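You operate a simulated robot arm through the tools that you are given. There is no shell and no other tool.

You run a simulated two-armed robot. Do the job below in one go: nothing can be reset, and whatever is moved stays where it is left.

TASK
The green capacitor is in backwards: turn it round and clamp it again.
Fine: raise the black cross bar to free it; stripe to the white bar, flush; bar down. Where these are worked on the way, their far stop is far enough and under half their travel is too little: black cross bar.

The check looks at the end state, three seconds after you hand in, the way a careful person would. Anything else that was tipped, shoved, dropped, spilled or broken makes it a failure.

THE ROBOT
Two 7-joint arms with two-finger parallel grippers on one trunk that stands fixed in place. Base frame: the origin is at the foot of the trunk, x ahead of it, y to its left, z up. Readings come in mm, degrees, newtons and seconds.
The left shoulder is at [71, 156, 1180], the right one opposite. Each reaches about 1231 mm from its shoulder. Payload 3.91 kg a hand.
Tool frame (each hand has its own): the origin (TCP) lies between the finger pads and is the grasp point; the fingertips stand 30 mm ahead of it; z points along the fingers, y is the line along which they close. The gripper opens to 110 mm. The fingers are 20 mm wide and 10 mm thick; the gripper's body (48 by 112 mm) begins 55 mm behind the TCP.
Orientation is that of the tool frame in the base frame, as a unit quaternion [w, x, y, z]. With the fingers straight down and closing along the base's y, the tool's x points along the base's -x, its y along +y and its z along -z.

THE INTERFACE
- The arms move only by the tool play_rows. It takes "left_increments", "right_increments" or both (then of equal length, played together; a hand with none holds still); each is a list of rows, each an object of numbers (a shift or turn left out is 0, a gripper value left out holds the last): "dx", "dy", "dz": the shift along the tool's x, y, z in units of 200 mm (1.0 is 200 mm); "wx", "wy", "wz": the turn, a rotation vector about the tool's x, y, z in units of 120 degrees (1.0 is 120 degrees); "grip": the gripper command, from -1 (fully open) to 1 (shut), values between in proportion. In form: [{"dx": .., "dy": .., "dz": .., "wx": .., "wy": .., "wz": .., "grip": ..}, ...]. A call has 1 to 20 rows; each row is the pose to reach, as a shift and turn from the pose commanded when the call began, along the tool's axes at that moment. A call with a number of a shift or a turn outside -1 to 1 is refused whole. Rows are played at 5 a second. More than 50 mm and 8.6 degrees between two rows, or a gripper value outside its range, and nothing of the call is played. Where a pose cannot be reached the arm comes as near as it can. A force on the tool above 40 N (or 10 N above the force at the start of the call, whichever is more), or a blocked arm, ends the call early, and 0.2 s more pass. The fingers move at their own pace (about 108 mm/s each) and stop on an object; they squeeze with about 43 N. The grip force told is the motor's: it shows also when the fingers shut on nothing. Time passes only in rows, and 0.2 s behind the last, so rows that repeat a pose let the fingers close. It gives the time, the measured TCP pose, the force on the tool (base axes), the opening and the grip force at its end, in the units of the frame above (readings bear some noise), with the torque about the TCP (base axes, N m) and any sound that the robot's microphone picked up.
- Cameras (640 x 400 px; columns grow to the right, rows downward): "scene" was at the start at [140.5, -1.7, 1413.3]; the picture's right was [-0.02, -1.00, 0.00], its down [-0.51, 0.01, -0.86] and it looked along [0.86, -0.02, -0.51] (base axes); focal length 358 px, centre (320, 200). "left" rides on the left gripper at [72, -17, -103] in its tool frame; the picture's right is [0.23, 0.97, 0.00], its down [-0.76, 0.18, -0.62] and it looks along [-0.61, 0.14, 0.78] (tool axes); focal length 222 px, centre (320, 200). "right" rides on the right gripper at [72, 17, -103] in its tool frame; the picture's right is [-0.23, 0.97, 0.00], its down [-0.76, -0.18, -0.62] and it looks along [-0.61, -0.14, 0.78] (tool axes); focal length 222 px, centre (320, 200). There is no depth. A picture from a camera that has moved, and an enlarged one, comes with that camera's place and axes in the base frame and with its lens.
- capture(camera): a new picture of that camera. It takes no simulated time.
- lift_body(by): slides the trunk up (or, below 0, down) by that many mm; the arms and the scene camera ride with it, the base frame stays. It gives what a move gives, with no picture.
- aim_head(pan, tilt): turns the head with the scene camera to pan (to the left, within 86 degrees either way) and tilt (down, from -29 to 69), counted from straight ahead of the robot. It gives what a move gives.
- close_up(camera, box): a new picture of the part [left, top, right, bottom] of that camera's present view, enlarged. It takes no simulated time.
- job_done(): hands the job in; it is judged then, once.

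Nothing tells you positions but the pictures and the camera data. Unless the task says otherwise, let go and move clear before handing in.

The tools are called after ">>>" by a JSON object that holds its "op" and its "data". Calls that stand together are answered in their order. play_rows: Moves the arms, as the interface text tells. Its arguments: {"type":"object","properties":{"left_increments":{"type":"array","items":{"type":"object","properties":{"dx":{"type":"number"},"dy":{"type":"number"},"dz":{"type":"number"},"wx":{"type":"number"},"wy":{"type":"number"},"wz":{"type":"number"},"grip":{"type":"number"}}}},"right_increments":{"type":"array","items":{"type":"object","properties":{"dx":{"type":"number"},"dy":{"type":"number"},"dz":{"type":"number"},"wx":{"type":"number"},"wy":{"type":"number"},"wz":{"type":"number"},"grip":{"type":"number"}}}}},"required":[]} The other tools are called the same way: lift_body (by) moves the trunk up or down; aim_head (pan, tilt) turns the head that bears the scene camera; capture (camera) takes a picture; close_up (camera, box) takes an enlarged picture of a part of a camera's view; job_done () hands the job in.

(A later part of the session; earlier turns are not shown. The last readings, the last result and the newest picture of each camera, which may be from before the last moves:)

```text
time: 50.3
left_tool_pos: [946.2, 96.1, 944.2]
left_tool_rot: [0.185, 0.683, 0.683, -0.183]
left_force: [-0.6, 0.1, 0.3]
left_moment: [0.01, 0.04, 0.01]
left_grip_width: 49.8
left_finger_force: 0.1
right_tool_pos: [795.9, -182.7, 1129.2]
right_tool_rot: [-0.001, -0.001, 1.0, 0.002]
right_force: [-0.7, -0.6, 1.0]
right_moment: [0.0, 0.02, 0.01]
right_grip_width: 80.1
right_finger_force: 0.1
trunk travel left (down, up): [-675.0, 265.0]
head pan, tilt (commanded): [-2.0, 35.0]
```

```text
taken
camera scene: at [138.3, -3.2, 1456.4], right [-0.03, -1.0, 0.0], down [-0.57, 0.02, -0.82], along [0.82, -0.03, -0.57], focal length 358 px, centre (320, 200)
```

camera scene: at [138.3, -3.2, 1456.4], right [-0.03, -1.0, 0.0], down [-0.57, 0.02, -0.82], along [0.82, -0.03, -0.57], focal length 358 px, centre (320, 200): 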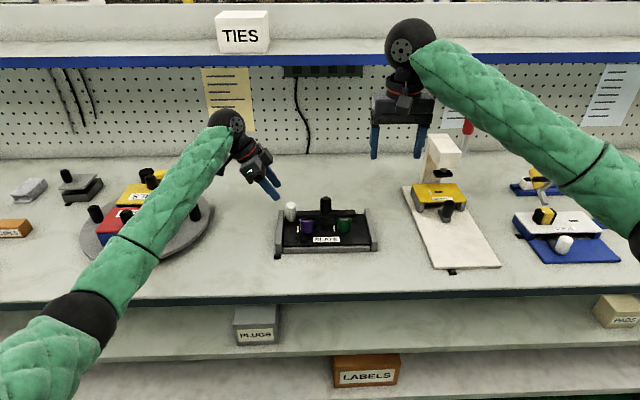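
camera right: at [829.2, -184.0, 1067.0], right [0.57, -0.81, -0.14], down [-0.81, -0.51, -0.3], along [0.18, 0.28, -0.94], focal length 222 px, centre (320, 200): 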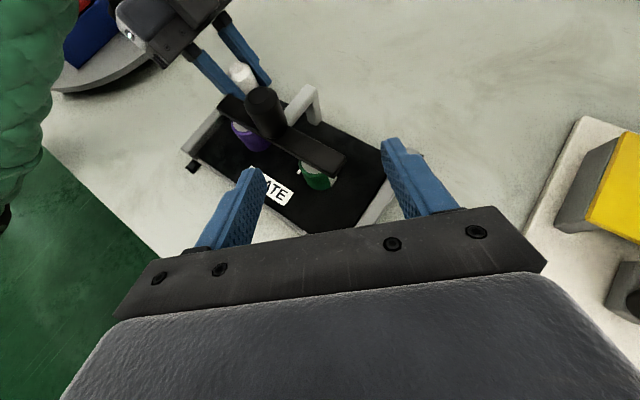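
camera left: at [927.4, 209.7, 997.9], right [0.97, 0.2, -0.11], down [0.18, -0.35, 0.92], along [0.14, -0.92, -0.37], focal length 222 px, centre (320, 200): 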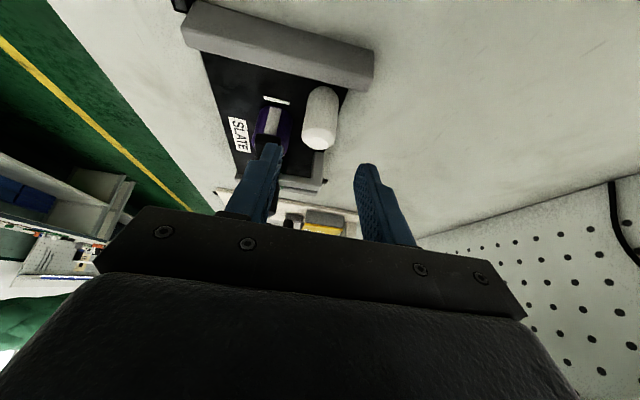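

Aligned as before. Descending onto the handle and closing.

>>> {"op": "play_rows", "data": {"left_increments": [{"dx": -0.001, "dy": -0.003, "dz": 0.08, "grip": 0.09}, {"dx": -0.002, "dy": -0.0065, "dz": 0.16, "grip": 0.09}, {"dx": -0.003, "dy": -0.0065, "dz": 0.24, "grip": 0.09}, {"dx": -0.003, "dy": -0.0065, "dz": 0.3, "grip": 0.09}, {"dx": -0.003, "dy": -0.0065, "dz": 0.35, "grip": 0.09}, {"dx": -0.003, "dy": -0.0065, "dz": 0.4, "grip": 0.09}, {"dx": -0.003, "dy": -0.0065, "dz": 0.43, "grip": 0.09}, {"dx": -0.003, "dy": -0.0065, "dz": 0.445, "grip": 0.09}, {"dx": -0.003, "dy": -0.0065, "dz": 0.445, "grip": 0.09}]}}

>>> {"op": "play_rows", "data": {"left_increments": [{"grip": 1}, {"grip": 1}, {"grip": 1}, {"grip": 1}]}}

>>> {"op": "play_rows", "data": {"left_increments": [{"grip": 1}, {"grip": 1}, {"grip": 1}, {"grip": 1}]}}

>>> {"op": "close_up", "data": {"camera": "scene", "box": [260, 178, 388, 268]}}

```text
time: 52.3
left_tool_pos: [943.9, 49.6, 869.7]
left_tool_rot: [0.184, 0.683, 0.682, -0.183]
left_force: [-0.4, -0.2, 0.7]
left_moment: [-0.02, -0.01, -0.02]
left_grip_width: 50.1
left_finger_force: 0.1
right_tool_pos: [795.6, -181.8, 1129.4]
right_tool_rot: [-0.001, -0.001, 1.0, 0.001]
right_force: [0.3, -0.7, 0.3]
right_moment: [-0.01, 0.0, -0.01]
right_grip_width: 79.9
right_finger_force: 0.1
trunk travel left (down, up): [-675.0, 265.0]
head pan, tilt (commanded): [-2.0, 35.0]
```

```text
time: 53.3
left_tool_pos: [945.2, 48.5, 869.7]
left_tool_rot: [0.184, 0.683, 0.682, -0.183]
left_force: [23.7, -1.8, 6.2]
left_moment: [0.2, 0.26, -0.04]
left_grip_width: 29.7
left_finger_force: 45.3
right_tool_pos: [796.7, -183.6, 1128.1]
right_tool_rot: [-0.002, -0.001, 1.0, 0.0]
right_force: [-0.8, -0.2, -0.1]
right_moment: [0.01, -0.02, 0.01]
right_grip_width: 79.8
right_finger_force: 0.0
trunk travel left (down, up): [-675.0, 265.0]
head pan, tilt (commanded): [-2.0, 35.0]
```

```text
time: 54.3
left_tool_pos: [945.1, 50.5, 870.4]
left_tool_rot: [0.184, 0.683, 0.682, -0.183]
left_force: [33.5, -1.8, 14.0]
left_moment: [0.0, 0.26, -0.07]
left_grip_width: 29.9
left_finger_force: 45.2
right_tool_pos: [797.5, -183.4, 1126.8]
right_tool_rot: [-0.002, 0.0, 1.0, 0.001]
right_force: [-0.7, 0.5, 1.2]
right_moment: [0.0, -0.03, -0.02]
right_grip_width: 79.8
right_finger_force: 0.1
trunk travel left (down, up): [-675.0, 265.0]
head pan, tilt (commanded): [-2.0, 35.0]
```

```text
4.44 times, centred on (324, 223) of scene
camera zoom: at [140.0, -3.3, 1456.3], right [-0.03, -1.0, 0.0], down [-0.57, 0.02, -0.82], along [0.82, -0.03, -0.57], focal length 1590 px, centre (302, 98)
```

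zoom: 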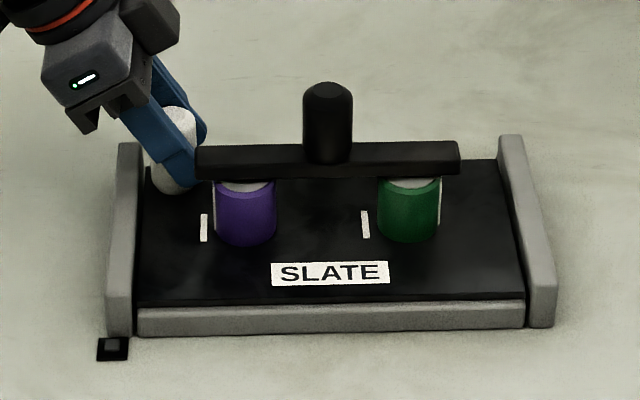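

Holding again, but with side load; trimming the left hand by about +1.1 mm in x.

>>> {"op": "play_rows", "data": {"left_increments": [{"dx": -0.001, "dy": 0.0055, "dz": -0.0015, "grip": 1}, {"dx": -0.001, "dy": 0.0055, "dz": -0.0015, "grip": 1}, {"dx": -0.001, "dy": 0.0055, "dz": -0.0015, "grip": 1}, {"dx": -0.001, "dy": 0.0055, "dz": -0.0015, "grip": 1}]}}

>>> {"op": "play_rows", "data": {"left_increments": [{"grip": 1}, {"grip": 1}, {"grip": 1}, {"grip": 1}, {"grip": 1}]}}

```text
time: 55.3
left_tool_pos: [945.3, 49.3, 869.3]
left_tool_rot: [0.184, 0.682, 0.683, -0.183]
left_force: [20.3, -2.8, 9.0]
left_moment: [-0.21, 0.47, 0.0]
left_grip_width: 29.5
left_finger_force: 44.6
right_tool_pos: [797.0, -183.4, 1128.8]
right_tool_rot: [-0.002, 0.0, 1.0, 0.001]
right_force: [0.3, 0.8, 0.5]
right_moment: [0.03, -0.02, 0.02]
right_grip_width: 79.9
right_finger_force: 0.1
trunk travel left (down, up): [-675.0, 265.0]
head pan, tilt (commanded): [-2.0, 35.0]
```

```text
time: 56.5
left_tool_pos: [945.8, 49.9, 870.8]
left_tool_rot: [0.183, 0.684, 0.682, -0.183]
left_force: [11.1, -2.8, 3.5]
left_moment: [-0.07, -0.47, 0.15]
left_grip_width: 29.5
left_finger_force: 45.0
right_tool_pos: [796.4, -182.0, 1128.5]
right_tool_rot: [-0.002, -0.001, 1.0, 0.001]
right_force: [0.3, 0.3, -0.6]
right_moment: [-0.04, 0.01, 0.02]
right_grip_width: 79.8
right_finger_force: 0.1
trunk travel left (down, up): [-675.0, 265.0]
head pan, tilt (commanded): [-2.0, 35.0]
```

The force is settling. Now the right hand comes over the black knob, fingers down and closing along y.

>>> {"op": "play_rows", "data": {"right_increments": [{"dx": -0.0564, "dy": 0.0761, "dz": 0.0714, "grip": -0.45}, {"dx": -0.1128, "dy": 0.1522, "dz": 0.1428, "grip": -0.45}, {"dx": -0.1692, "dy": 0.2283, "dz": 0.2142, "grip": -0.45}, {"dx": -0.2256, "dy": 0.3044, "dz": 0.2856, "grip": -0.45}, {"dx": -0.2819, "dy": 0.3806, "dz": 0.3569, "grip": -0.45}, {"dx": -0.3383, "dy": 0.4567, "dz": 0.4283, "grip": -0.45}, {"dx": -0.3947, "dy": 0.5328, "dz": 0.4997, "grip": -0.45}, {"dx": -0.4511, "dy": 0.6089, "dz": 0.5711, "grip": -0.45}, {"dx": -0.5075, "dy": 0.685, "dz": 0.6425, "grip": -0.45}, {"dx": -0.5075, "dy": 0.685, "dz": 0.6425, "grip": -0.45}]}}

>>> {"op": "capture", "data": {"camera": "right"}}

>>> {"op": "capture", "data": {"camera": "scene"}}

```text
time: 58.7
left_tool_pos: [945.6, 49.9, 871.0]
left_tool_rot: [0.184, 0.684, 0.682, -0.184]
left_force: [3.9, -4.9, -2.5]
left_moment: [0.04, -0.38, 0.06]
left_grip_width: 29.3
left_finger_force: 45.4
right_tool_pos: [897.8, -47.5, 1000.8]
right_tool_rot: [-0.002, -0.001, 1.0, 0.001]
right_force: [0.5, 0.0, -0.1]
right_moment: [0.04, -0.01, 0.02]
right_grip_width: 79.7
right_finger_force: 0.1
trunk travel left (down, up): [-675.0, 265.0]
head pan, tilt (commanded): [-2.0, 35.0]
```

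```text
taken
camera right: at [825.9, -29.6, 1103.6], right [0.23, 0.97, 0.0], down [0.76, -0.18, 0.62], along [0.6, -0.14, -0.78], focal length 222 px, centre (320, 200)
```

right: 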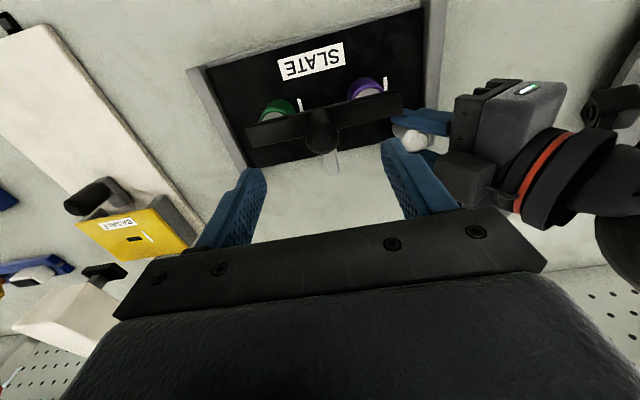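

```text
taken
camera scene: at [139.3, -3.4, 1456.2], right [-0.03, -1.0, 0.0], down [-0.57, 0.02, -0.82], along [0.82, -0.03, -0.57], focal length 358 px, centre (320, 200)
```

scene: 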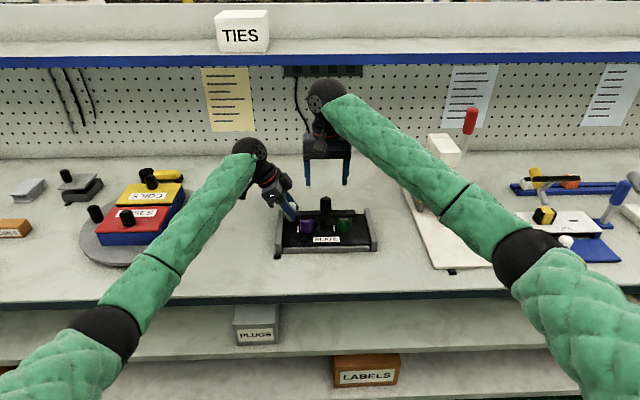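

>>> {"op": "close_up", "data": {"camera": "right", "box": [240, 70, 420, 190]}}

```text
3.33 times, centred on (330, 130) of right
camera zoom: at [825.9, -29.6, 1103.6], right [0.23, 0.97, 0.0], down [0.76, -0.18, 0.62], along [0.6, -0.14, -0.78], focal length 740 px, centre (287, 433)
```

zoom: 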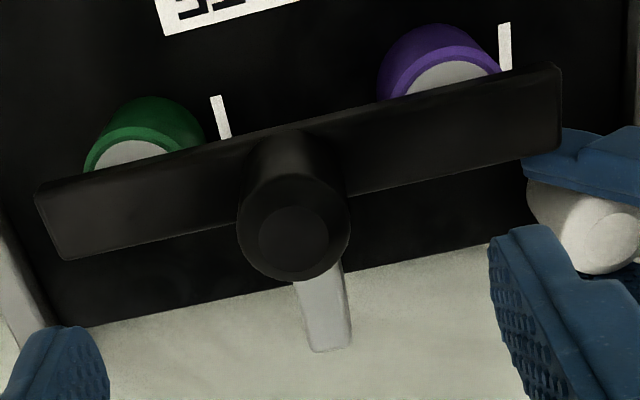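

Knob top at about [899, −45]. Descending to TCP z ≈ 921 and closing.

>>> {"op": "play_rows", "data": {"right_increments": [{"dx": -0.003, "dy": 0.005, "dz": 0.07, "grip": -0.45}, {"dx": -0.005, "dy": 0.009, "dz": 0.14, "grip": -0.45}, {"dx": -0.005, "dy": 0.009, "dz": 0.21, "grip": -0.45}, {"dx": -0.005, "dy": 0.009, "dz": 0.28, "grip": -0.45}, {"dx": -0.005, "dy": 0.009, "dz": 0.34, "grip": -0.45}, {"dx": -0.005, "dy": 0.009, "dz": 0.38, "grip": -0.45}, {"dx": -0.005, "dy": 0.009, "dz": 0.4, "grip": -0.45}]}}

>>> {"op": "capture", "data": {"camera": "right"}}

>>> {"op": "close_up", "data": {"camera": "scene", "box": [260, 148, 388, 258]}}

```text
time: 60.3
left_tool_pos: [945.5, 49.6, 869.3]
left_tool_rot: [0.184, 0.684, 0.682, -0.184]
left_force: [2.6, -5.2, -6.0]
left_moment: [0.12, 0.27, -0.25]
left_grip_width: 29.6
left_finger_force: 44.8
right_tool_pos: [898.3, -43.8, 919.2]
right_tool_rot: [-0.002, 0.0, 1.0, 0.001]
right_force: [0.2, -0.2, -0.2]
right_moment: [-0.02, 0.02, 0.01]
right_grip_width: 79.5
right_finger_force: 0.0
trunk travel left (down, up): [-675.0, 265.0]
head pan, tilt (commanded): [-2.0, 35.0]
```

```text
taken
camera right: at [826.5, -27.3, 1022.5], right [0.23, 0.97, 0.0], down [0.76, -0.18, 0.62], along [0.6, -0.14, -0.78], focal length 222 px, centre (320, 200)
```

right: 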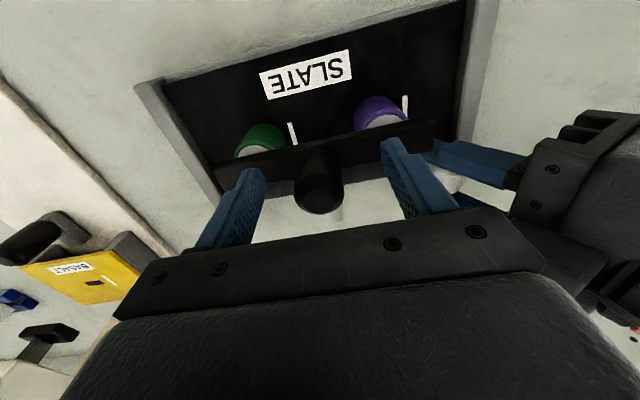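

```text
3.64 times, centred on (324, 203) of scene
camera zoom: at [139.3, -3.4, 1456.3], right [-0.04, -1.0, 0.0], down [-0.57, 0.02, -0.82], along [0.82, -0.03, -0.57], focal length 1301 px, centre (306, 189)
```

zoom: 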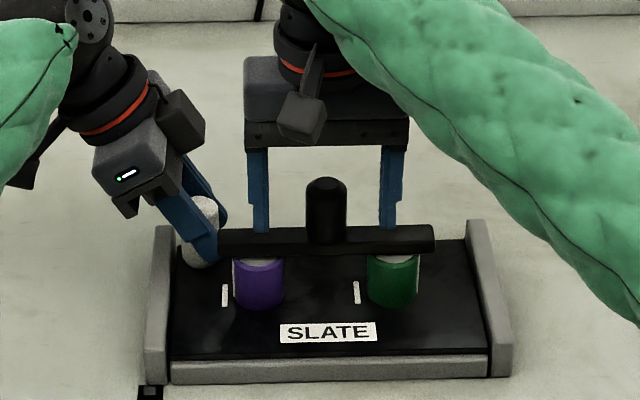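

Well centred. Closing the right gripper on the knob, with a 1 mm downward trim of the left.

>>> {"op": "play_rows", "data": {"right_increments": [{"grip": 0.2}, {"grip": 0.4}, {"grip": 1}, {"grip": 1}, {"grip": 1}], "left_increments": [{"dx": 0.0025, "dz": 0.0043, "grip": 1}, {"dx": 0.0025, "dz": 0.0043, "grip": 1}, {"dx": 0.0025, "dz": 0.0043, "grip": 1}, {"dx": 0.0025, "dz": 0.0043, "grip": 1}, {"dx": 0.0025, "dz": 0.0043, "grip": 1}]}}

```text
time: 61.5
left_tool_pos: [945.3, 49.7, 870.6]
left_tool_rot: [0.184, 0.683, 0.683, -0.183]
left_force: [-0.6, 3.6, 3.6]
left_moment: [-0.53, 0.65, -0.02]
left_grip_width: 29.3
left_finger_force: 45.2
right_tool_pos: [898.6, -45.4, 920.7]
right_tool_rot: [-0.001, -0.001, 1.0, 0.0]
right_force: [0.1, -16.5, -0.6]
right_moment: [-0.98, 0.0, -0.03]
right_grip_width: 28.9
right_finger_force: 44.7
trunk travel left (down, up): [-675.0, 265.0]
head pan, tilt (commanded): [-2.0, 35.0]
```

Held. Now a small step along the supposed arc (about 3.7 mm back, 3.3 mm up) to feel the direction the bar wants to go.

>>> {"op": "play_rows", "data": {"right_increments": [{"dx": -0.004, "dy": -0.006, "dz": -0.0035, "grip": 1}, {"dx": -0.009, "dy": -0.006, "dz": -0.008, "grip": 1}, {"dx": -0.014, "dy": -0.006, "dz": -0.0125, "grip": 1}, {"dx": -0.0185, "dy": -0.006, "dz": -0.0165, "grip": 1}]}}

```text
time: 62.5
left_tool_pos: [944.7, 49.9, 869.7]
left_tool_rot: [0.185, 0.683, 0.683, -0.183]
left_force: [3.6, 5.8, 8.3]
left_moment: [0.48, 0.33, -0.05]
left_grip_width: 29.4
left_finger_force: 45.3
right_tool_pos: [902.0, -44.3, 923.4]
right_tool_rot: [-0.002, -0.001, 1.0, -0.001]
right_force: [-11.4, -14.6, -12.0]
right_moment: [-0.9, 1.46, -0.11]
right_grip_width: 29.0
right_finger_force: 45.3
trunk travel left (down, up): [-675.0, 265.0]
head pan, tilt (commanded): [-2.0, 35.0]
```

The bar follows easily with about 16 N straight against the motion, confirming the hinge. Continuing along the arc in small steps.

>>> {"op": "play_rows", "data": {"right_increments": [{"dx": -0.009, "dy": -0.004, "dz": -0.0085, "grip": 1}, {"dx": -0.018, "dy": -0.0075, "dz": -0.017, "grip": 1}, {"dx": -0.027, "dy": -0.0075, "dz": -0.0255, "grip": 1}, {"dx": -0.036, "dy": -0.0075, "dz": -0.034, "grip": 1}]}}

>>> {"op": "close_up", "data": {"camera": "scene", "box": [260, 158, 388, 258]}}

```text
time: 63.5
left_tool_pos: [945.6, 49.4, 869.6]
left_tool_rot: [0.184, 0.683, 0.683, -0.183]
left_force: [-9.3, 1.5, 20.4]
left_moment: [0.74, -0.42, 0.1]
left_grip_width: 29.7
left_finger_force: 45.2
right_tool_pos: [909.5, -43.8, 929.5]
right_tool_rot: [-0.002, -0.001, 1.0, 0.001]
right_force: [2.0, 0.0, -28.5]
right_moment: [-0.76, 1.09, 0.08]
right_grip_width: 29.2
right_finger_force: 44.8
trunk travel left (down, up): [-675.0, 265.0]
head pan, tilt (commanded): [-2.0, 35.0]
```

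```text
4.00 times, centred on (324, 208) of scene
camera zoom: at [138.8, -3.0, 1456.3], right [-0.03, -1.0, 0.0], down [-0.57, 0.02, -0.82], along [0.82, -0.03, -0.57], focal length 1431 px, centre (304, 168)
```

zoom: 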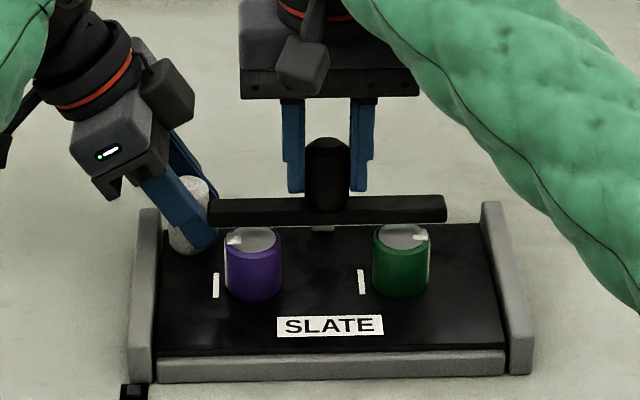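

The bar is swinging up and back, and the downward pull shows the hinge is low, at about x 955, z 832. I'll follow that circle (radius ~105 mm).

>>> {"op": "play_rows", "data": {"right_increments": [{"dx": -0.0125, "dz": 0.0035, "grip": 1}, {"dx": -0.025, "dz": 0.003, "grip": 1}, {"dx": -0.0435, "dz": -0.004, "grip": 1}, {"dx": -0.065, "dz": -0.012, "grip": 1}]}}

```text
time: 64.5
left_tool_pos: [944.0, 50.2, 869.7]
left_tool_rot: [0.184, 0.683, 0.683, -0.182]
left_force: [29.6, -11.2, 3.6]
left_moment: [-0.53, 0.72, 0.08]
left_grip_width: 29.8
left_finger_force: 45.1
right_tool_pos: [921.5, -45.5, 934.6]
right_tool_rot: [0.0, -0.002, 1.0, 0.001]
right_force: [-19.7, 8.9, 11.3]
right_moment: [-0.63, 1.36, 0.19]
right_grip_width: 29.4
right_finger_force: 44.9
trunk travel left (down, up): [-675.0, 265.0]
head pan, tilt (commanded): [-2.0, 35.0]
```

Following well; now the force shows I'm a touch low, so the hinge is nearer z 850. Adjusting the arc and continuing.

>>> {"op": "play_rows", "data": {"right_increments": [{"dx": -0.019, "dz": -0.015, "grip": 1}, {"dx": -0.0405, "dz": -0.025, "grip": 1}, {"dx": -0.064, "dz": -0.0315, "grip": 1}, {"dx": -0.0865, "dz": -0.036, "grip": 1}], "left_increments": [{"dy": 0.003, "grip": 1}, {"dy": 0.003, "grip": 1}, {"dy": 0.003, "grip": 1}, {"dy": 0.003, "grip": 1}]}}

>>> {"op": "close_up", "data": {"camera": "scene", "box": [260, 158, 388, 258]}}

```text
time: 65.5
left_tool_pos: [944.3, 49.1, 869.8]
left_tool_rot: [0.185, 0.683, 0.682, -0.184]
left_force: [7.4, -15.6, 10.7]
left_moment: [0.25, 0.31, -0.16]
left_grip_width: 29.4
left_finger_force: 44.9
right_tool_pos: [938.6, -45.0, 939.4]
right_tool_rot: [-0.001, -0.001, 1.0, 0.0]
right_force: [-13.0, 18.6, -12.5]
right_moment: [-0.63, 1.3, 0.18]
right_grip_width: 29.4
right_finger_force: 45.5
trunk travel left (down, up): [-675.0, 265.0]
head pan, tilt (commanded): [-2.0, 35.0]
```

```text
4.00 times, centred on (324, 208) of scene
camera zoom: at [138.3, -2.6, 1456.3], right [-0.03, -1.0, 0.0], down [-0.57, 0.02, -0.82], along [0.82, -0.03, -0.57], focal length 1431 px, centre (304, 168)
```

zoom: 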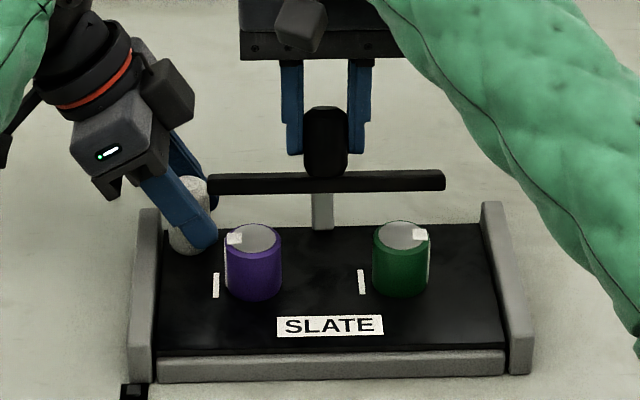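

The bar is roughly 25–30° up and both capacitors are clear above. Continuing the arc and relieving sideways load on both hands.

>>> {"op": "play_rows", "data": {"right_increments": [{"dx": -0.0225, "dy": 0.004, "dz": 0.004, "grip": 1}, {"dx": -0.05, "dy": 0.006, "dz": 0.0015, "grip": 1}, {"dx": -0.08, "dy": 0.006, "dz": 0.001, "grip": 1}, {"dx": -0.11, "dy": 0.006, "dz": 0.0025, "grip": 1}], "left_increments": [{"dx": -0.0035, "dz": 0.002, "grip": 1}, {"dx": -0.0035, "dz": 0.002, "grip": 1}, {"dx": -0.0035, "dz": 0.002, "grip": 1}, {"dx": -0.0035, "dz": 0.002, "grip": 1}]}}

```text
time: 66.5
left_tool_pos: [945.6, 49.8, 870.2]
left_tool_rot: [0.185, 0.683, 0.683, -0.182]
left_force: [25.4, -12.1, -2.4]
left_moment: [-0.62, 0.85, 0.06]
left_grip_width: 29.6
left_finger_force: 44.7
right_tool_pos: [962.8, -44.4, 940.6]
right_tool_rot: [0.0, 0.0, 1.0, 0.001]
right_force: [-13.4, 8.8, 16.6]
right_moment: [-0.32, 1.31, 0.18]
right_grip_width: 29.3
right_finger_force: 44.9
trunk travel left (down, up): [-675.0, 265.0]
head pan, tilt (commanded): [-2.0, 35.0]
```

About 40° up now. Continuing over the top of the arc.

>>> {"op": "play_rows", "data": {"right_increments": [{"dx": -0.0235, "dz": -0.009, "grip": 1}, {"dx": -0.0535, "dz": -0.009, "grip": 1}, {"dx": -0.0835, "dz": -0.0055, "grip": 1}, {"dx": -0.1135, "dz": 0.0, "grip": 1}], "left_increments": [{"dx": -0.002, "dy": 0.0025, "dz": 0.002, "grip": 1}, {"dx": -0.002, "dy": 0.0025, "dz": 0.002, "grip": 1}, {"dx": -0.002, "dy": 0.0025, "dz": 0.002, "grip": 1}, {"dx": -0.002, "dy": 0.0025, "dz": 0.002, "grip": 1}]}}

>>> {"op": "close_up", "data": {"camera": "scene", "box": [260, 148, 388, 258]}}

>>> {"op": "capture", "data": {"camera": "left"}}

```text
time: 67.5
left_tool_pos: [945.5, 48.9, 868.9]
left_tool_rot: [0.184, 0.683, 0.683, -0.183]
left_force: [0.1, 5.7, 3.1]
left_moment: [0.24, 0.44, -0.13]
left_grip_width: 29.8
left_finger_force: 45.2
right_tool_pos: [983.4, -44.0, 939.3]
right_tool_rot: [-0.002, -0.001, 1.0, 0.0]
right_force: [-15.1, 0.0, -7.0]
right_moment: [0.17, 1.28, -0.21]
right_grip_width: 29.3
right_finger_force: 44.7
trunk travel left (down, up): [-675.0, 265.0]
head pan, tilt (commanded): [-2.0, 35.0]
```

```text
3.64 times, centred on (324, 203) of scene
camera zoom: at [137.8, -2.6, 1456.3], right [-0.03, -1.0, 0.0], down [-0.57, 0.02, -0.82], along [0.82, -0.03, -0.57], focal length 1301 px, centre (306, 189)
```

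zoom: 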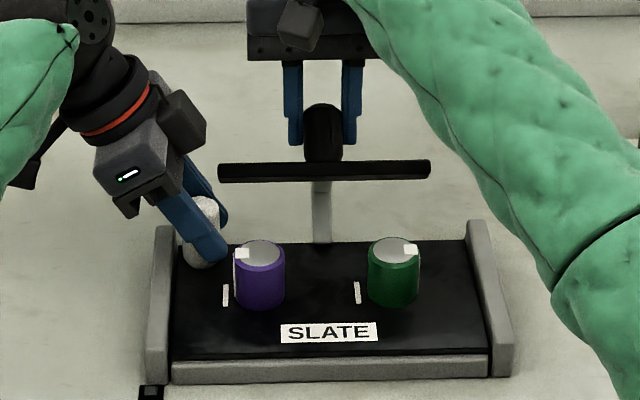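

```text
taken
camera left: at [927.2, 163.8, 923.5], right [0.97, 0.2, -0.11], down [0.18, -0.35, 0.92], along [0.14, -0.92, -0.37], focal length 222 px, centre (320, 200)
```

left: 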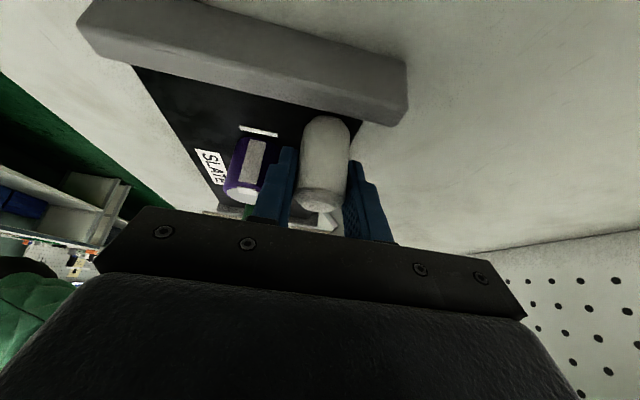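

About 50° up and still moving freely. Continuing toward the far stop.

>>> {"op": "play_rows", "data": {"right_increments": [{"dx": -0.0225, "dz": 0.0085, "grip": 1}, {"dx": -0.0475, "dz": 0.015, "grip": 1}, {"dx": -0.0725, "dz": 0.0245, "grip": 1}, {"dx": -0.095, "dz": 0.0345, "grip": 1}]}}

```text
time: 68.5
left_tool_pos: [945.2, 50.5, 870.0]
left_tool_rot: [0.184, 0.682, 0.683, -0.183]
left_force: [0.4, 12.3, -2.4]
left_moment: [0.45, 0.71, 0.05]
left_grip_width: 29.7
left_finger_force: 45.4
right_tool_pos: [1003.8, -45.4, 935.0]
right_tool_rot: [0.0, 0.0, 1.0, -0.001]
right_force: [-14.3, -8.0, 4.3]
right_moment: [0.07, 1.32, -0.14]
right_grip_width: 29.4
right_finger_force: 44.9
trunk travel left (down, up): [-675.0, 265.0]
head pan, tilt (commanded): [-2.0, 35.0]
```

>>> {"op": "play_rows", "data": {"right_increments": [{"dx": -0.025, "dz": 0.0065, "grip": 1}, {"dx": -0.05, "dz": 0.018, "grip": 1}, {"dx": -0.0725, "dz": 0.0315, "grip": 1}, {"dx": -0.094, "dz": 0.0465, "grip": 1}]}}

>>> {"op": "close_up", "data": {"camera": "scene", "box": [260, 148, 388, 258]}}

```text
time: 69.5
left_tool_pos: [945.2, 50.6, 870.6]
left_tool_rot: [0.185, 0.682, 0.683, -0.182]
left_force: [-2.1, 18.0, -6.6]
left_moment: [0.11, 0.76, 0.07]
left_grip_width: 29.7
left_finger_force: 45.4
right_tool_pos: [1022.8, -44.9, 925.1]
right_tool_rot: [-0.001, 0.0, 1.0, 0.0]
right_force: [-8.3, -11.9, 9.5]
right_moment: [-0.01, 1.13, -0.11]
right_grip_width: 29.2
right_finger_force: 44.5
trunk travel left (down, up): [-675.0, 265.0]
head pan, tilt (commanded): [-2.0, 35.0]
```

```text
3.64 times, centred on (324, 203) of scene
camera zoom: at [137.7, -2.4, 1456.5], right [-0.03, -1.0, 0.0], down [-0.57, 0.02, -0.82], along [0.82, -0.03, -0.57], focal length 1301 px, centre (306, 189)
```

zoom: 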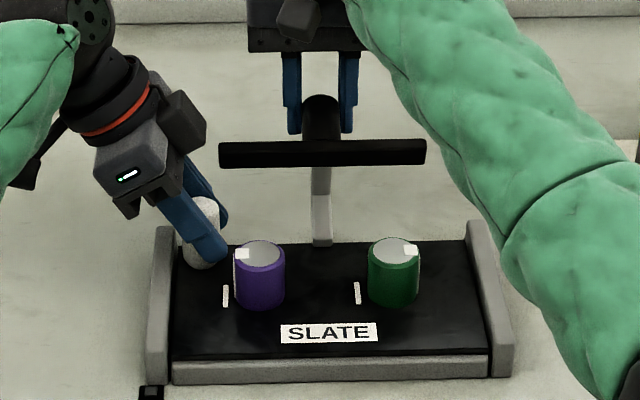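

>>> {"op": "play_rows", "data": {"right_increments": [{"dx": -0.0235, "dy": -0.003, "dz": 0.015, "grip": 1}, {"dx": -0.0445, "dy": -0.004, "dz": 0.0335, "grip": 1}, {"dx": -0.064, "dy": -0.004, "dz": 0.0535, "grip": 1}, {"dx": -0.082, "dy": -0.004, "dz": 0.0735, "grip": 1}], "left_increments": [{"dx": 0.0035, "dz": -0.002, "grip": 1}, {"dx": 0.0035, "dz": -0.002, "grip": 1}, {"dx": 0.0035, "dz": -0.002, "grip": 1}, {"dx": 0.0035, "dz": -0.002, "grip": 1}]}}

>>> {"op": "close_up", "data": {"camera": "scene", "box": [260, 148, 388, 258]}}

```text
time: 70.5
left_tool_pos: [945.6, 50.7, 869.3]
left_tool_rot: [0.185, 0.682, 0.683, -0.183]
left_force: [2.5, 2.5, 0.2]
left_moment: [-0.39, 0.97, -0.19]
left_grip_width: 29.6
left_finger_force: 44.6
right_tool_pos: [1035.2, -45.2, 913.7]
right_tool_rot: [-0.001, -0.001, 1.0, 0.001]
right_force: [-14.4, -0.7, 6.8]
right_moment: [-0.01, -0.47, -0.2]
right_grip_width: 28.8
right_finger_force: 45.2
trunk travel left (down, up): [-675.0, 265.0]
head pan, tilt (commanded): [-2.0, 35.0]
stopped in row 4 (right hand): the force on the tool passed its limit at 42 N (the readings are from after the stop); the commanded pose is now the measured one
```

```text
3.64 times, centred on (324, 203) of scene
camera zoom: at [136.7, -2.9, 1456.6], right [-0.04, -1.0, 0.0], down [-0.57, 0.02, -0.82], along [0.82, -0.03, -0.57], focal length 1301 px, centre (306, 189)
```

zoom: 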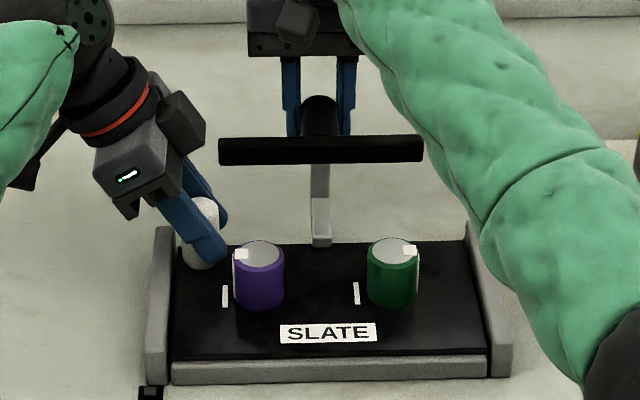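

The far stop is reached (about 85° up) and the capacitors are fully exposed. Releasing the knob with the right hand and rising straight up.

>>> {"op": "play_rows", "data": {"right_increments": [{"grip": -0.45}, {"grip": -0.45}, {"grip": -0.45}, {"dz": -0.05, "grip": -0.45}, {"dz": -0.15, "grip": -0.45}, {"dz": -0.3, "grip": -0.45}, {"dz": -0.45, "grip": -0.45}, {"dz": -0.55, "grip": -0.45}]}}

>>> {"op": "close_up", "data": {"camera": "scene", "box": [260, 148, 388, 258]}}

>>> {"op": "capture", "data": {"camera": "right"}}

```text
time: 72.3
left_tool_pos: [945.1, 50.5, 869.8]
left_tool_rot: [0.185, 0.682, 0.684, -0.181]
left_force: [-11.1, 0.9, 12.0]
left_moment: [-0.24, 0.64, 0.14]
left_grip_width: 29.6
left_finger_force: 45.0
right_tool_pos: [1033.7, -45.8, 1022.3]
right_tool_rot: [-0.002, -0.001, 1.0, 0.001]
right_force: [0.6, -0.3, -0.1]
right_moment: [0.0, 0.0, -0.02]
right_grip_width: 79.7
right_finger_force: 0.1
trunk travel left (down, up): [-675.0, 265.0]
head pan, tilt (commanded): [-2.0, 35.0]
```

```text
3.64 times, centred on (324, 203) of scene
camera zoom: at [136.7, -2.9, 1456.6], right [-0.04, -1.0, 0.0], down [-0.57, 0.02, -0.82], along [0.82, -0.03, -0.57], focal length 1301 px, centre (306, 189)
```

zoom: 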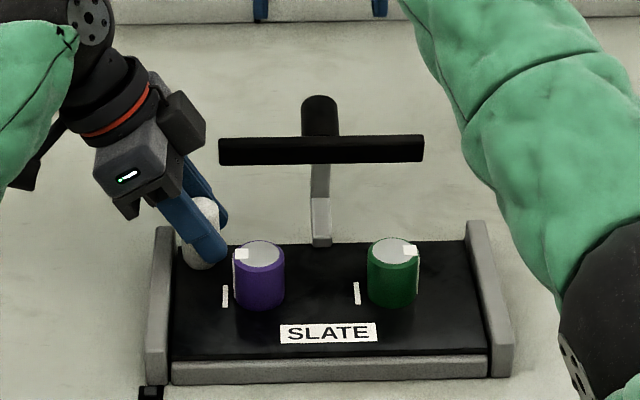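

```text
taken
camera right: at [962.1, -29.6, 1125.0], right [0.22, 0.97, 0.0], down [0.76, -0.18, 0.62], along [0.61, -0.14, -0.78], focal length 222 px, centre (320, 200)
```

right: 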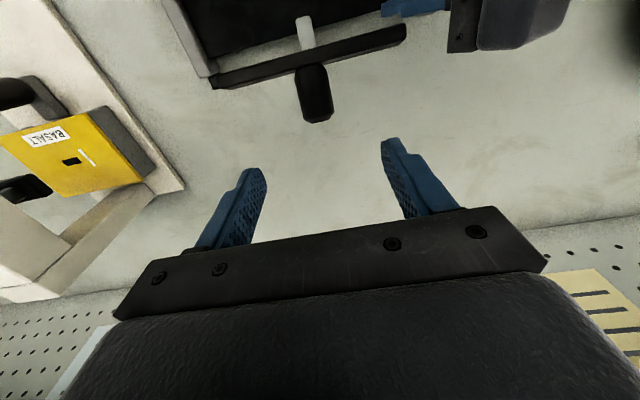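

The bar stays up on its own. Releasing the white handle with the left hand and backing it off along its fingers.

>>> {"op": "play_rows", "data": {"left_increments": [{"grip": 0.09}, {"grip": 0.09}, {"grip": 0.09}, {"dz": -0.05, "grip": 0.09}, {"dz": -0.15, "grip": 0.09}, {"dz": -0.3, "grip": 0.09}, {"dz": -0.45, "grip": 0.09}, {"dz": -0.6, "grip": 0.09}, {"dz": -0.75, "grip": 0.09}]}}

>>> {"op": "close_up", "data": {"camera": "scene", "box": [260, 158, 388, 258]}}

>>> {"op": "close_up", "data": {"camera": "scene", "box": [320, 200, 376, 240]}}

>>> {"op": "capture", "data": {"camera": "left"}}

```text
time: 74.3
left_tool_pos: [945.8, 127.2, 997.7]
left_tool_rot: [0.184, 0.683, 0.682, -0.183]
left_force: [-0.2, 0.2, -0.6]
left_moment: [0.0, -0.02, 0.0]
left_grip_width: 50.4
left_finger_force: 0.0
right_tool_pos: [1036.4, -45.7, 1020.9]
right_tool_rot: [-0.001, -0.001, 1.0, 0.001]
right_force: [-0.5, 0.2, -0.4]
right_moment: [0.0, -0.01, 0.02]
right_grip_width: 79.6
right_finger_force: 0.1
trunk travel left (down, up): [-675.0, 265.0]
head pan, tilt (commanded): [-2.0, 35.0]
```

```text
4.00 times, centred on (324, 208) of scene
camera zoom: at [138.3, -2.7, 1456.4], right [-0.04, -1.0, 0.0], down [-0.57, 0.02, -0.82], along [0.82, -0.03, -0.57], focal length 1431 px, centre (304, 168)
```

zoom: 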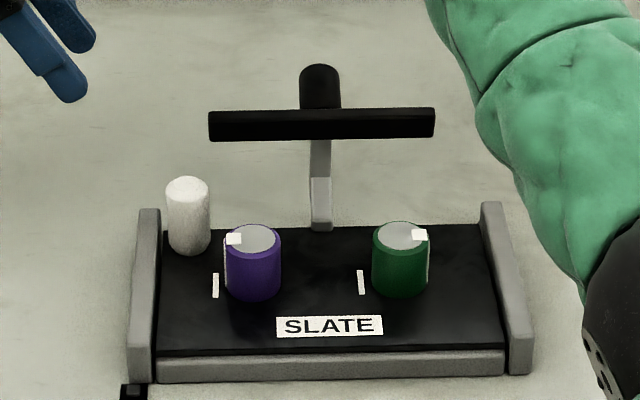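

```text
10.00 times, centred on (348, 220) of scene
camera zoom: at [138.3, -2.7, 1456.4], right [-0.04, -1.0, 0.0], down [-0.57, 0.02, -0.82], along [0.82, -0.03, -0.57], focal length 3578 px, centre (40, 0)
```

zoom: 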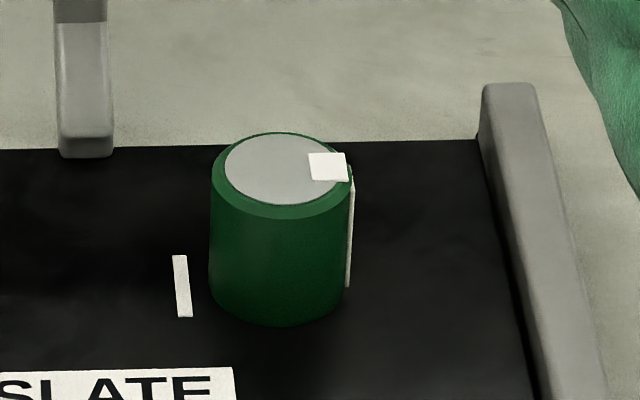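

```text
taken
camera left: at [927.1, 241.4, 1051.6], right [0.97, 0.2, -0.11], down [0.18, -0.35, 0.92], along [0.14, -0.92, -0.37], focal length 222 px, centre (320, 200)
```

left: 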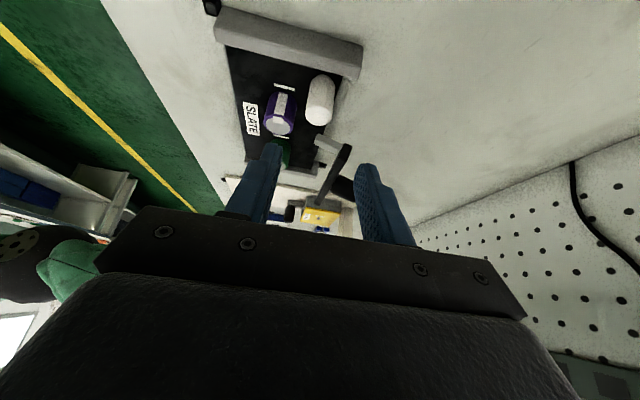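

The plate sits undisturbed and the green capacitor is fully exposed, its stripe facing right (−y). I'll bring the right hand above it, rolling +90° so the fingers close along x (clear of the stripe), and check that roll is reachable.

>>> {"op": "play_rows", "data": {"right_increments": [{"dx": 0.063, "dy": -0.0215, "dz": 0.0075, "wz": 0.0682, "grip": -0.45}, {"dx": 0.126, "dy": -0.043, "dz": 0.015, "wz": 0.1364, "grip": -0.45}, {"dx": 0.189, "dy": -0.0645, "dz": 0.0225, "wz": 0.2045, "grip": -0.45}, {"dx": 0.252, "dy": -0.086, "dz": 0.03, "wz": 0.2727, "grip": -0.45}, {"dx": 0.315, "dy": -0.1075, "dz": 0.0375, "wz": 0.3409, "grip": -0.45}, {"dx": 0.378, "dy": -0.129, "dz": 0.045, "wz": 0.4091, "grip": -0.45}, {"dx": 0.441, "dy": -0.1505, "dz": 0.0525, "wz": 0.4773, "grip": -0.45}, {"dx": 0.504, "dy": -0.172, "dz": 0.06, "wz": 0.5455, "grip": -0.45}, {"dx": 0.567, "dy": -0.1935, "dz": 0.0675, "wz": 0.6136, "grip": -0.45}, {"dx": 0.63, "dy": -0.215, "dz": 0.075, "wz": 0.6818, "grip": -0.45}, {"dx": 0.6925, "dy": -0.2365, "dz": 0.0825, "wz": 0.75, "grip": -0.45}, {"dx": 0.6925, "dy": -0.2365, "dz": 0.0825, "wz": 0.75, "grip": -0.45}]}}

>>> {"op": "capture", "data": {"camera": "right"}}

>>> {"op": "capture", "data": {"camera": "scene"}}

```text
time: 76.9
left_tool_pos: [946.5, 128.6, 997.5]
left_tool_rot: [0.184, 0.682, 0.684, -0.182]
left_force: [0.8, -1.5, 0.5]
left_moment: [0.02, -0.01, 0.0]
left_grip_width: 50.3
left_finger_force: 0.0
right_tool_pos: [899.2, -93.0, 1005.8]
right_tool_rot: [-0.001, 0.706, 0.708, 0.0]
right_force: [0.8, -0.7, -0.4]
right_moment: [0.01, 0.0, -0.03]
right_grip_width: 79.8
right_finger_force: 0.2
trunk travel left (down, up): [-675.0, 265.0]
head pan, tilt (commanded): [-2.0, 35.0]
```

```text
taken
camera right: at [916.4, -20.6, 1108.2], right [0.97, -0.23, 0.0], down [-0.18, -0.76, 0.62], along [-0.14, -0.61, -0.78], focal length 222 px, centre (320, 200)
```

right: 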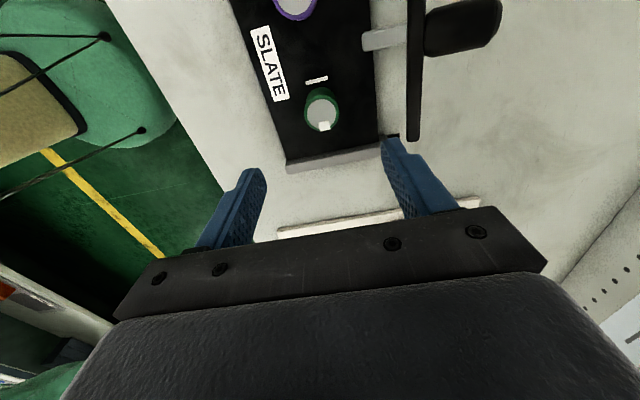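

```text
taken
camera scene: at [138.9, -2.6, 1456.3], right [-0.03, -1.0, 0.0], down [-0.57, 0.02, -0.82], along [0.82, -0.03, -0.57], focal length 358 px, centre (320, 200)
```

scene: 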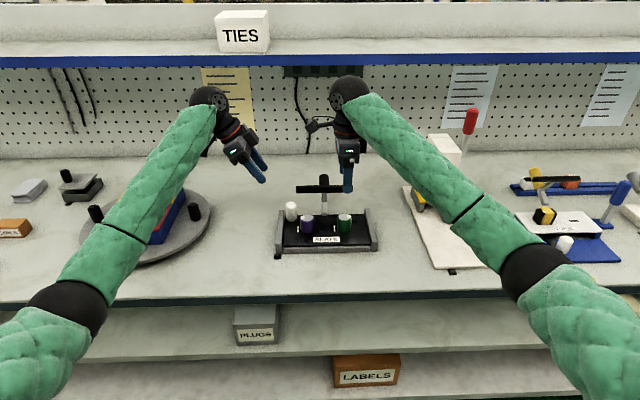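

Reachable, and this camera looks right at the capacitor. Zooming in for position and stripe angle.

>>> {"op": "close_up", "data": {"camera": "right", "box": [260, 60, 400, 170]}}

>>> {"op": "close_up", "data": {"camera": "left", "box": [220, 60, 360, 200]}}

```text
3.64 times, centred on (330, 115) of right
camera zoom: at [916.4, -20.6, 1108.2], right [0.97, -0.23, 0.0], down [-0.18, -0.76, 0.62], along [-0.14, -0.61, -0.78], focal length 808 px, centre (284, 509)
```

zoom: 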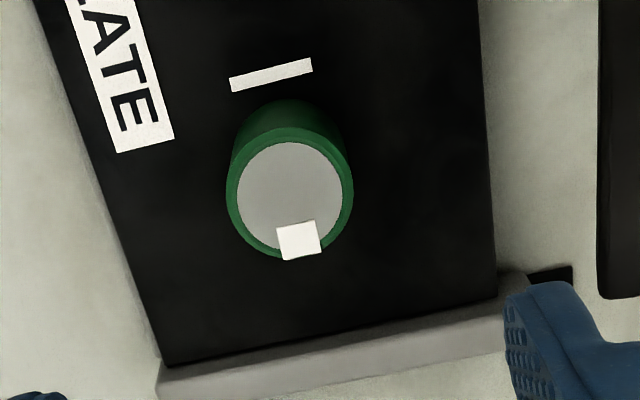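

```text
2.86 times, centred on (290, 130) of left
camera zoom: at [927.6, 241.7, 1050.9], right [0.97, 0.2, -0.11], down [0.18, -0.35, 0.92], along [0.14, -0.92, -0.37], focal length 635 px, centre (406, 400)
```

zoom: 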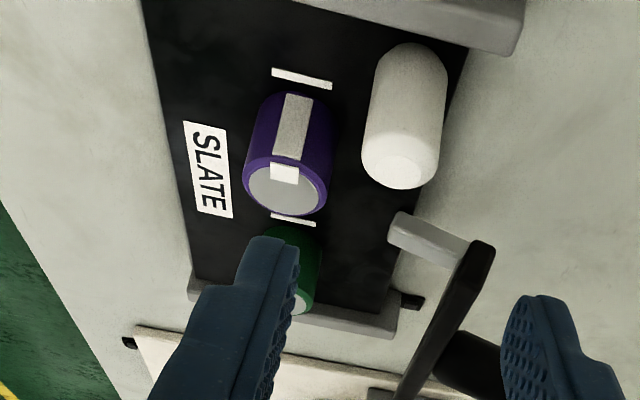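

The cap's centre is at about [900, −94], the stripe points exactly −y, and the white mark is exactly +y, so a 180° turn is needed. Descending around the cap, first to z ≈ 885.

>>> {"op": "play_rows", "data": {"right_increments": [{"dx": -0.003, "dy": 0.003, "dz": 0.1, "grip": -0.45}, {"dx": -0.005, "dy": 0.005, "dz": 0.2, "grip": -0.45}, {"dx": -0.005, "dy": 0.005, "dz": 0.3, "grip": -0.45}, {"dx": -0.005, "dy": 0.005, "dz": 0.4, "grip": -0.45}, {"dx": -0.005, "dy": 0.005, "dz": 0.5, "grip": -0.45}, {"dx": -0.005, "dy": 0.005, "dz": 0.57, "grip": -0.45}, {"dx": -0.005, "dy": 0.005, "dz": 0.6, "grip": -0.45}]}}

>>> {"op": "capture", "data": {"camera": "right"}}

>>> {"op": "close_up", "data": {"camera": "scene", "box": [290, 150, 418, 250]}}

```text
time: 78.5
left_tool_pos: [946.2, 127.8, 997.7]
left_tool_rot: [0.184, 0.682, 0.683, -0.184]
left_force: [0.3, -0.4, 0.0]
left_moment: [0.0, 0.0, 0.02]
left_grip_width: 49.8
left_finger_force: 0.1
right_tool_pos: [899.8, -93.3, 883.8]
right_tool_rot: [-0.002, 0.706, 0.708, 0.001]
right_force: [0.1, 0.2, 0.4]
right_moment: [0.0, -0.01, 0.0]
right_grip_width: 80.1
right_finger_force: 0.1
trunk travel left (down, up): [-675.0, 265.0]
head pan, tilt (commanded): [-2.0, 35.0]
```

```text
taken
camera right: at [916.5, -21.5, 987.5], right [0.97, -0.23, 0.0], down [-0.17, -0.76, 0.62], along [-0.14, -0.61, -0.78], focal length 222 px, centre (320, 200)
```

right: 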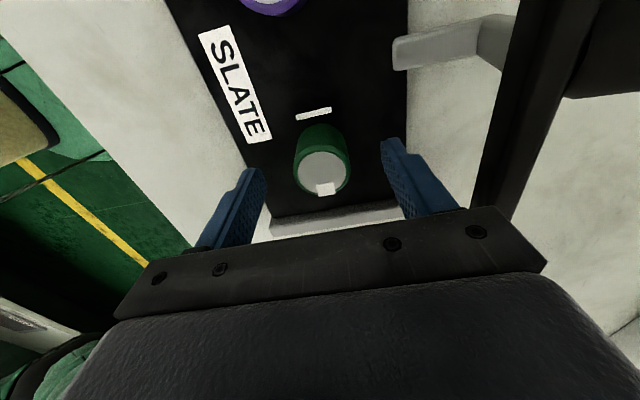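

```text
4.00 times, centred on (354, 200) of scene
camera zoom: at [138.7, -2.9, 1456.4], right [-0.03, -1.0, 0.0], down [-0.57, 0.02, -0.82], along [0.82, -0.03, -0.57], focal length 1431 px, centre (184, 200)
```

zoom: 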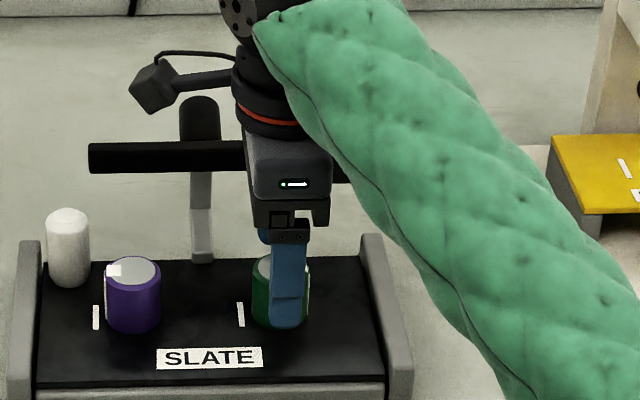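

>>> {"op": "close_up", "data": {"camera": "right", "box": [270, 90, 370, 215]}}

```text
3.20 times, centred on (320, 152) of right
camera zoom: at [916.5, -21.5, 987.5], right [0.97, -0.23, 0.0], down [-0.17, -0.76, 0.62], along [-0.14, -0.61, -0.78], focal length 711 px, centre (320, 352)
```

zoom: 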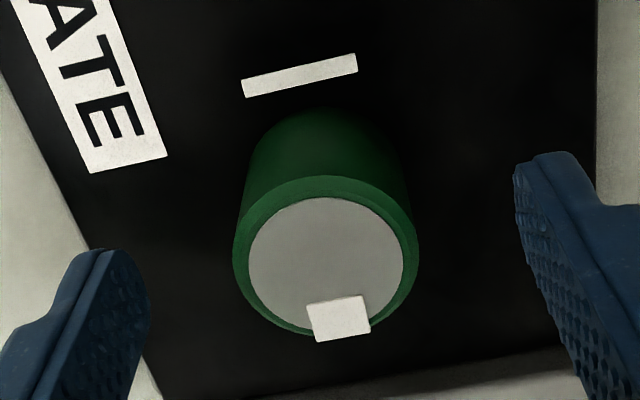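

The cap is centred within about a millimetre. Going down to z ≈ 862 (fingertips a few mm above the plate).

>>> {"op": "play_rows", "data": {"right_increments": [{"dx": -0.003, "dy": 0.003, "dz": 0.03, "grip": -0.45}, {"dx": -0.005, "dy": 0.004, "dz": 0.06, "grip": -0.45}, {"dx": -0.005, "dy": 0.004, "dz": 0.09, "grip": -0.45}, {"dx": -0.005, "dy": 0.004, "dz": 0.107, "grip": -0.45}, {"dx": -0.005, "dy": 0.004, "dz": 0.107, "grip": -0.45}]}}

>>> {"op": "close_up", "data": {"camera": "scene", "box": [330, 200, 386, 245]}}

>>> {"op": "close_up", "data": {"camera": "right", "box": [250, 90, 400, 240]}}

```text
time: 79.7
left_tool_pos: [945.2, 127.7, 997.2]
left_tool_rot: [0.185, 0.682, 0.683, -0.183]
left_force: [-0.1, 0.1, -0.7]
left_moment: [-0.01, -0.01, 0.04]
left_grip_width: 50.2
left_finger_force: 0.0
right_tool_pos: [899.5, -93.6, 864.0]
right_tool_rot: [-0.001, 0.706, 0.708, 0.0]
right_force: [-0.4, -0.5, 0.2]
right_moment: [0.0, -0.03, -0.02]
right_grip_width: 79.4
right_finger_force: 0.0
trunk travel left (down, up): [-675.0, 265.0]
head pan, tilt (commanded): [-2.0, 35.0]
```

```text
8.89 times, centred on (358, 222) of scene
camera zoom: at [138.6, -2.9, 1456.4], right [-0.03, -1.0, 0.0], down [-0.57, 0.02, -0.82], along [0.82, -0.03, -0.57], focal length 3180 px, centre (-18, 0)
```

zoom: 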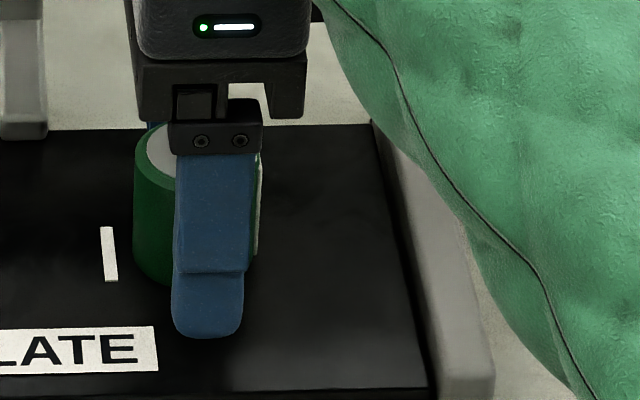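

```text
2.67 times, centred on (325, 165) of right
camera zoom: at [917.5, -22.5, 966.2], right [0.97, -0.23, 0.0], down [-0.17, -0.76, 0.62], along [-0.14, -0.61, -0.78], focal length 592 px, centre (307, 293)
```

zoom: 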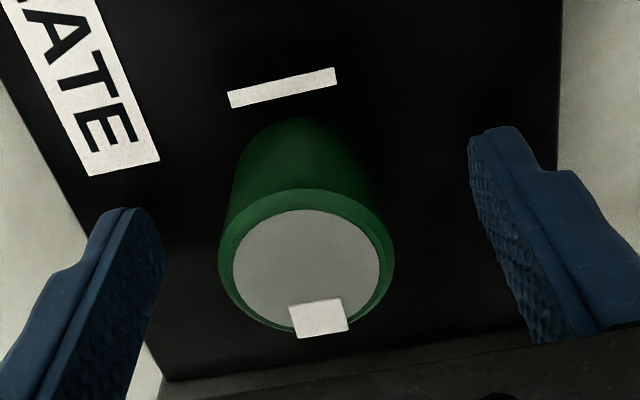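

Centred around the cap. Closing gently.

>>> {"op": "play_rows", "data": {"right_increments": [{"grip": 0.0}, {"grip": 0.2}, {"grip": 0.3}, {"grip": 1}, {"grip": 1}, {"grip": 1}]}}

>>> {"op": "close_up", "data": {"camera": "right", "box": [250, 90, 400, 240]}}

```text
time: 81.1
left_tool_pos: [946.3, 127.8, 996.2]
left_tool_rot: [0.184, 0.682, 0.684, -0.183]
left_force: [-0.6, 0.2, 0.6]
left_moment: [0.02, 0.01, 0.02]
left_grip_width: 50.1
left_finger_force: 0.0
right_tool_pos: [901.1, -94.5, 864.3]
right_tool_rot: [-0.002, 0.707, 0.707, 0.0]
right_force: [-0.2, -0.2, -0.2]
right_moment: [-0.01, -0.02, 0.01]
right_grip_width: 36.4
right_finger_force: 42.9
trunk travel left (down, up): [-675.0, 265.0]
head pan, tilt (commanded): [-2.0, 35.0]
```

```text
2.67 times, centred on (325, 165) of right
camera zoom: at [917.4, -22.4, 966.4], right [0.97, -0.22, 0.0], down [-0.17, -0.76, 0.62], along [-0.14, -0.61, -0.78], focal length 592 px, centre (307, 293)
```

zoom: 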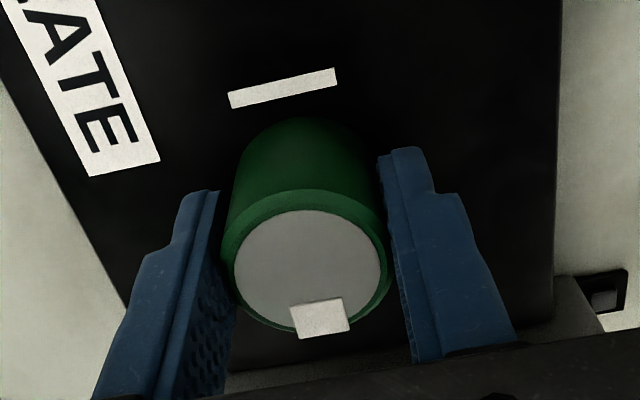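

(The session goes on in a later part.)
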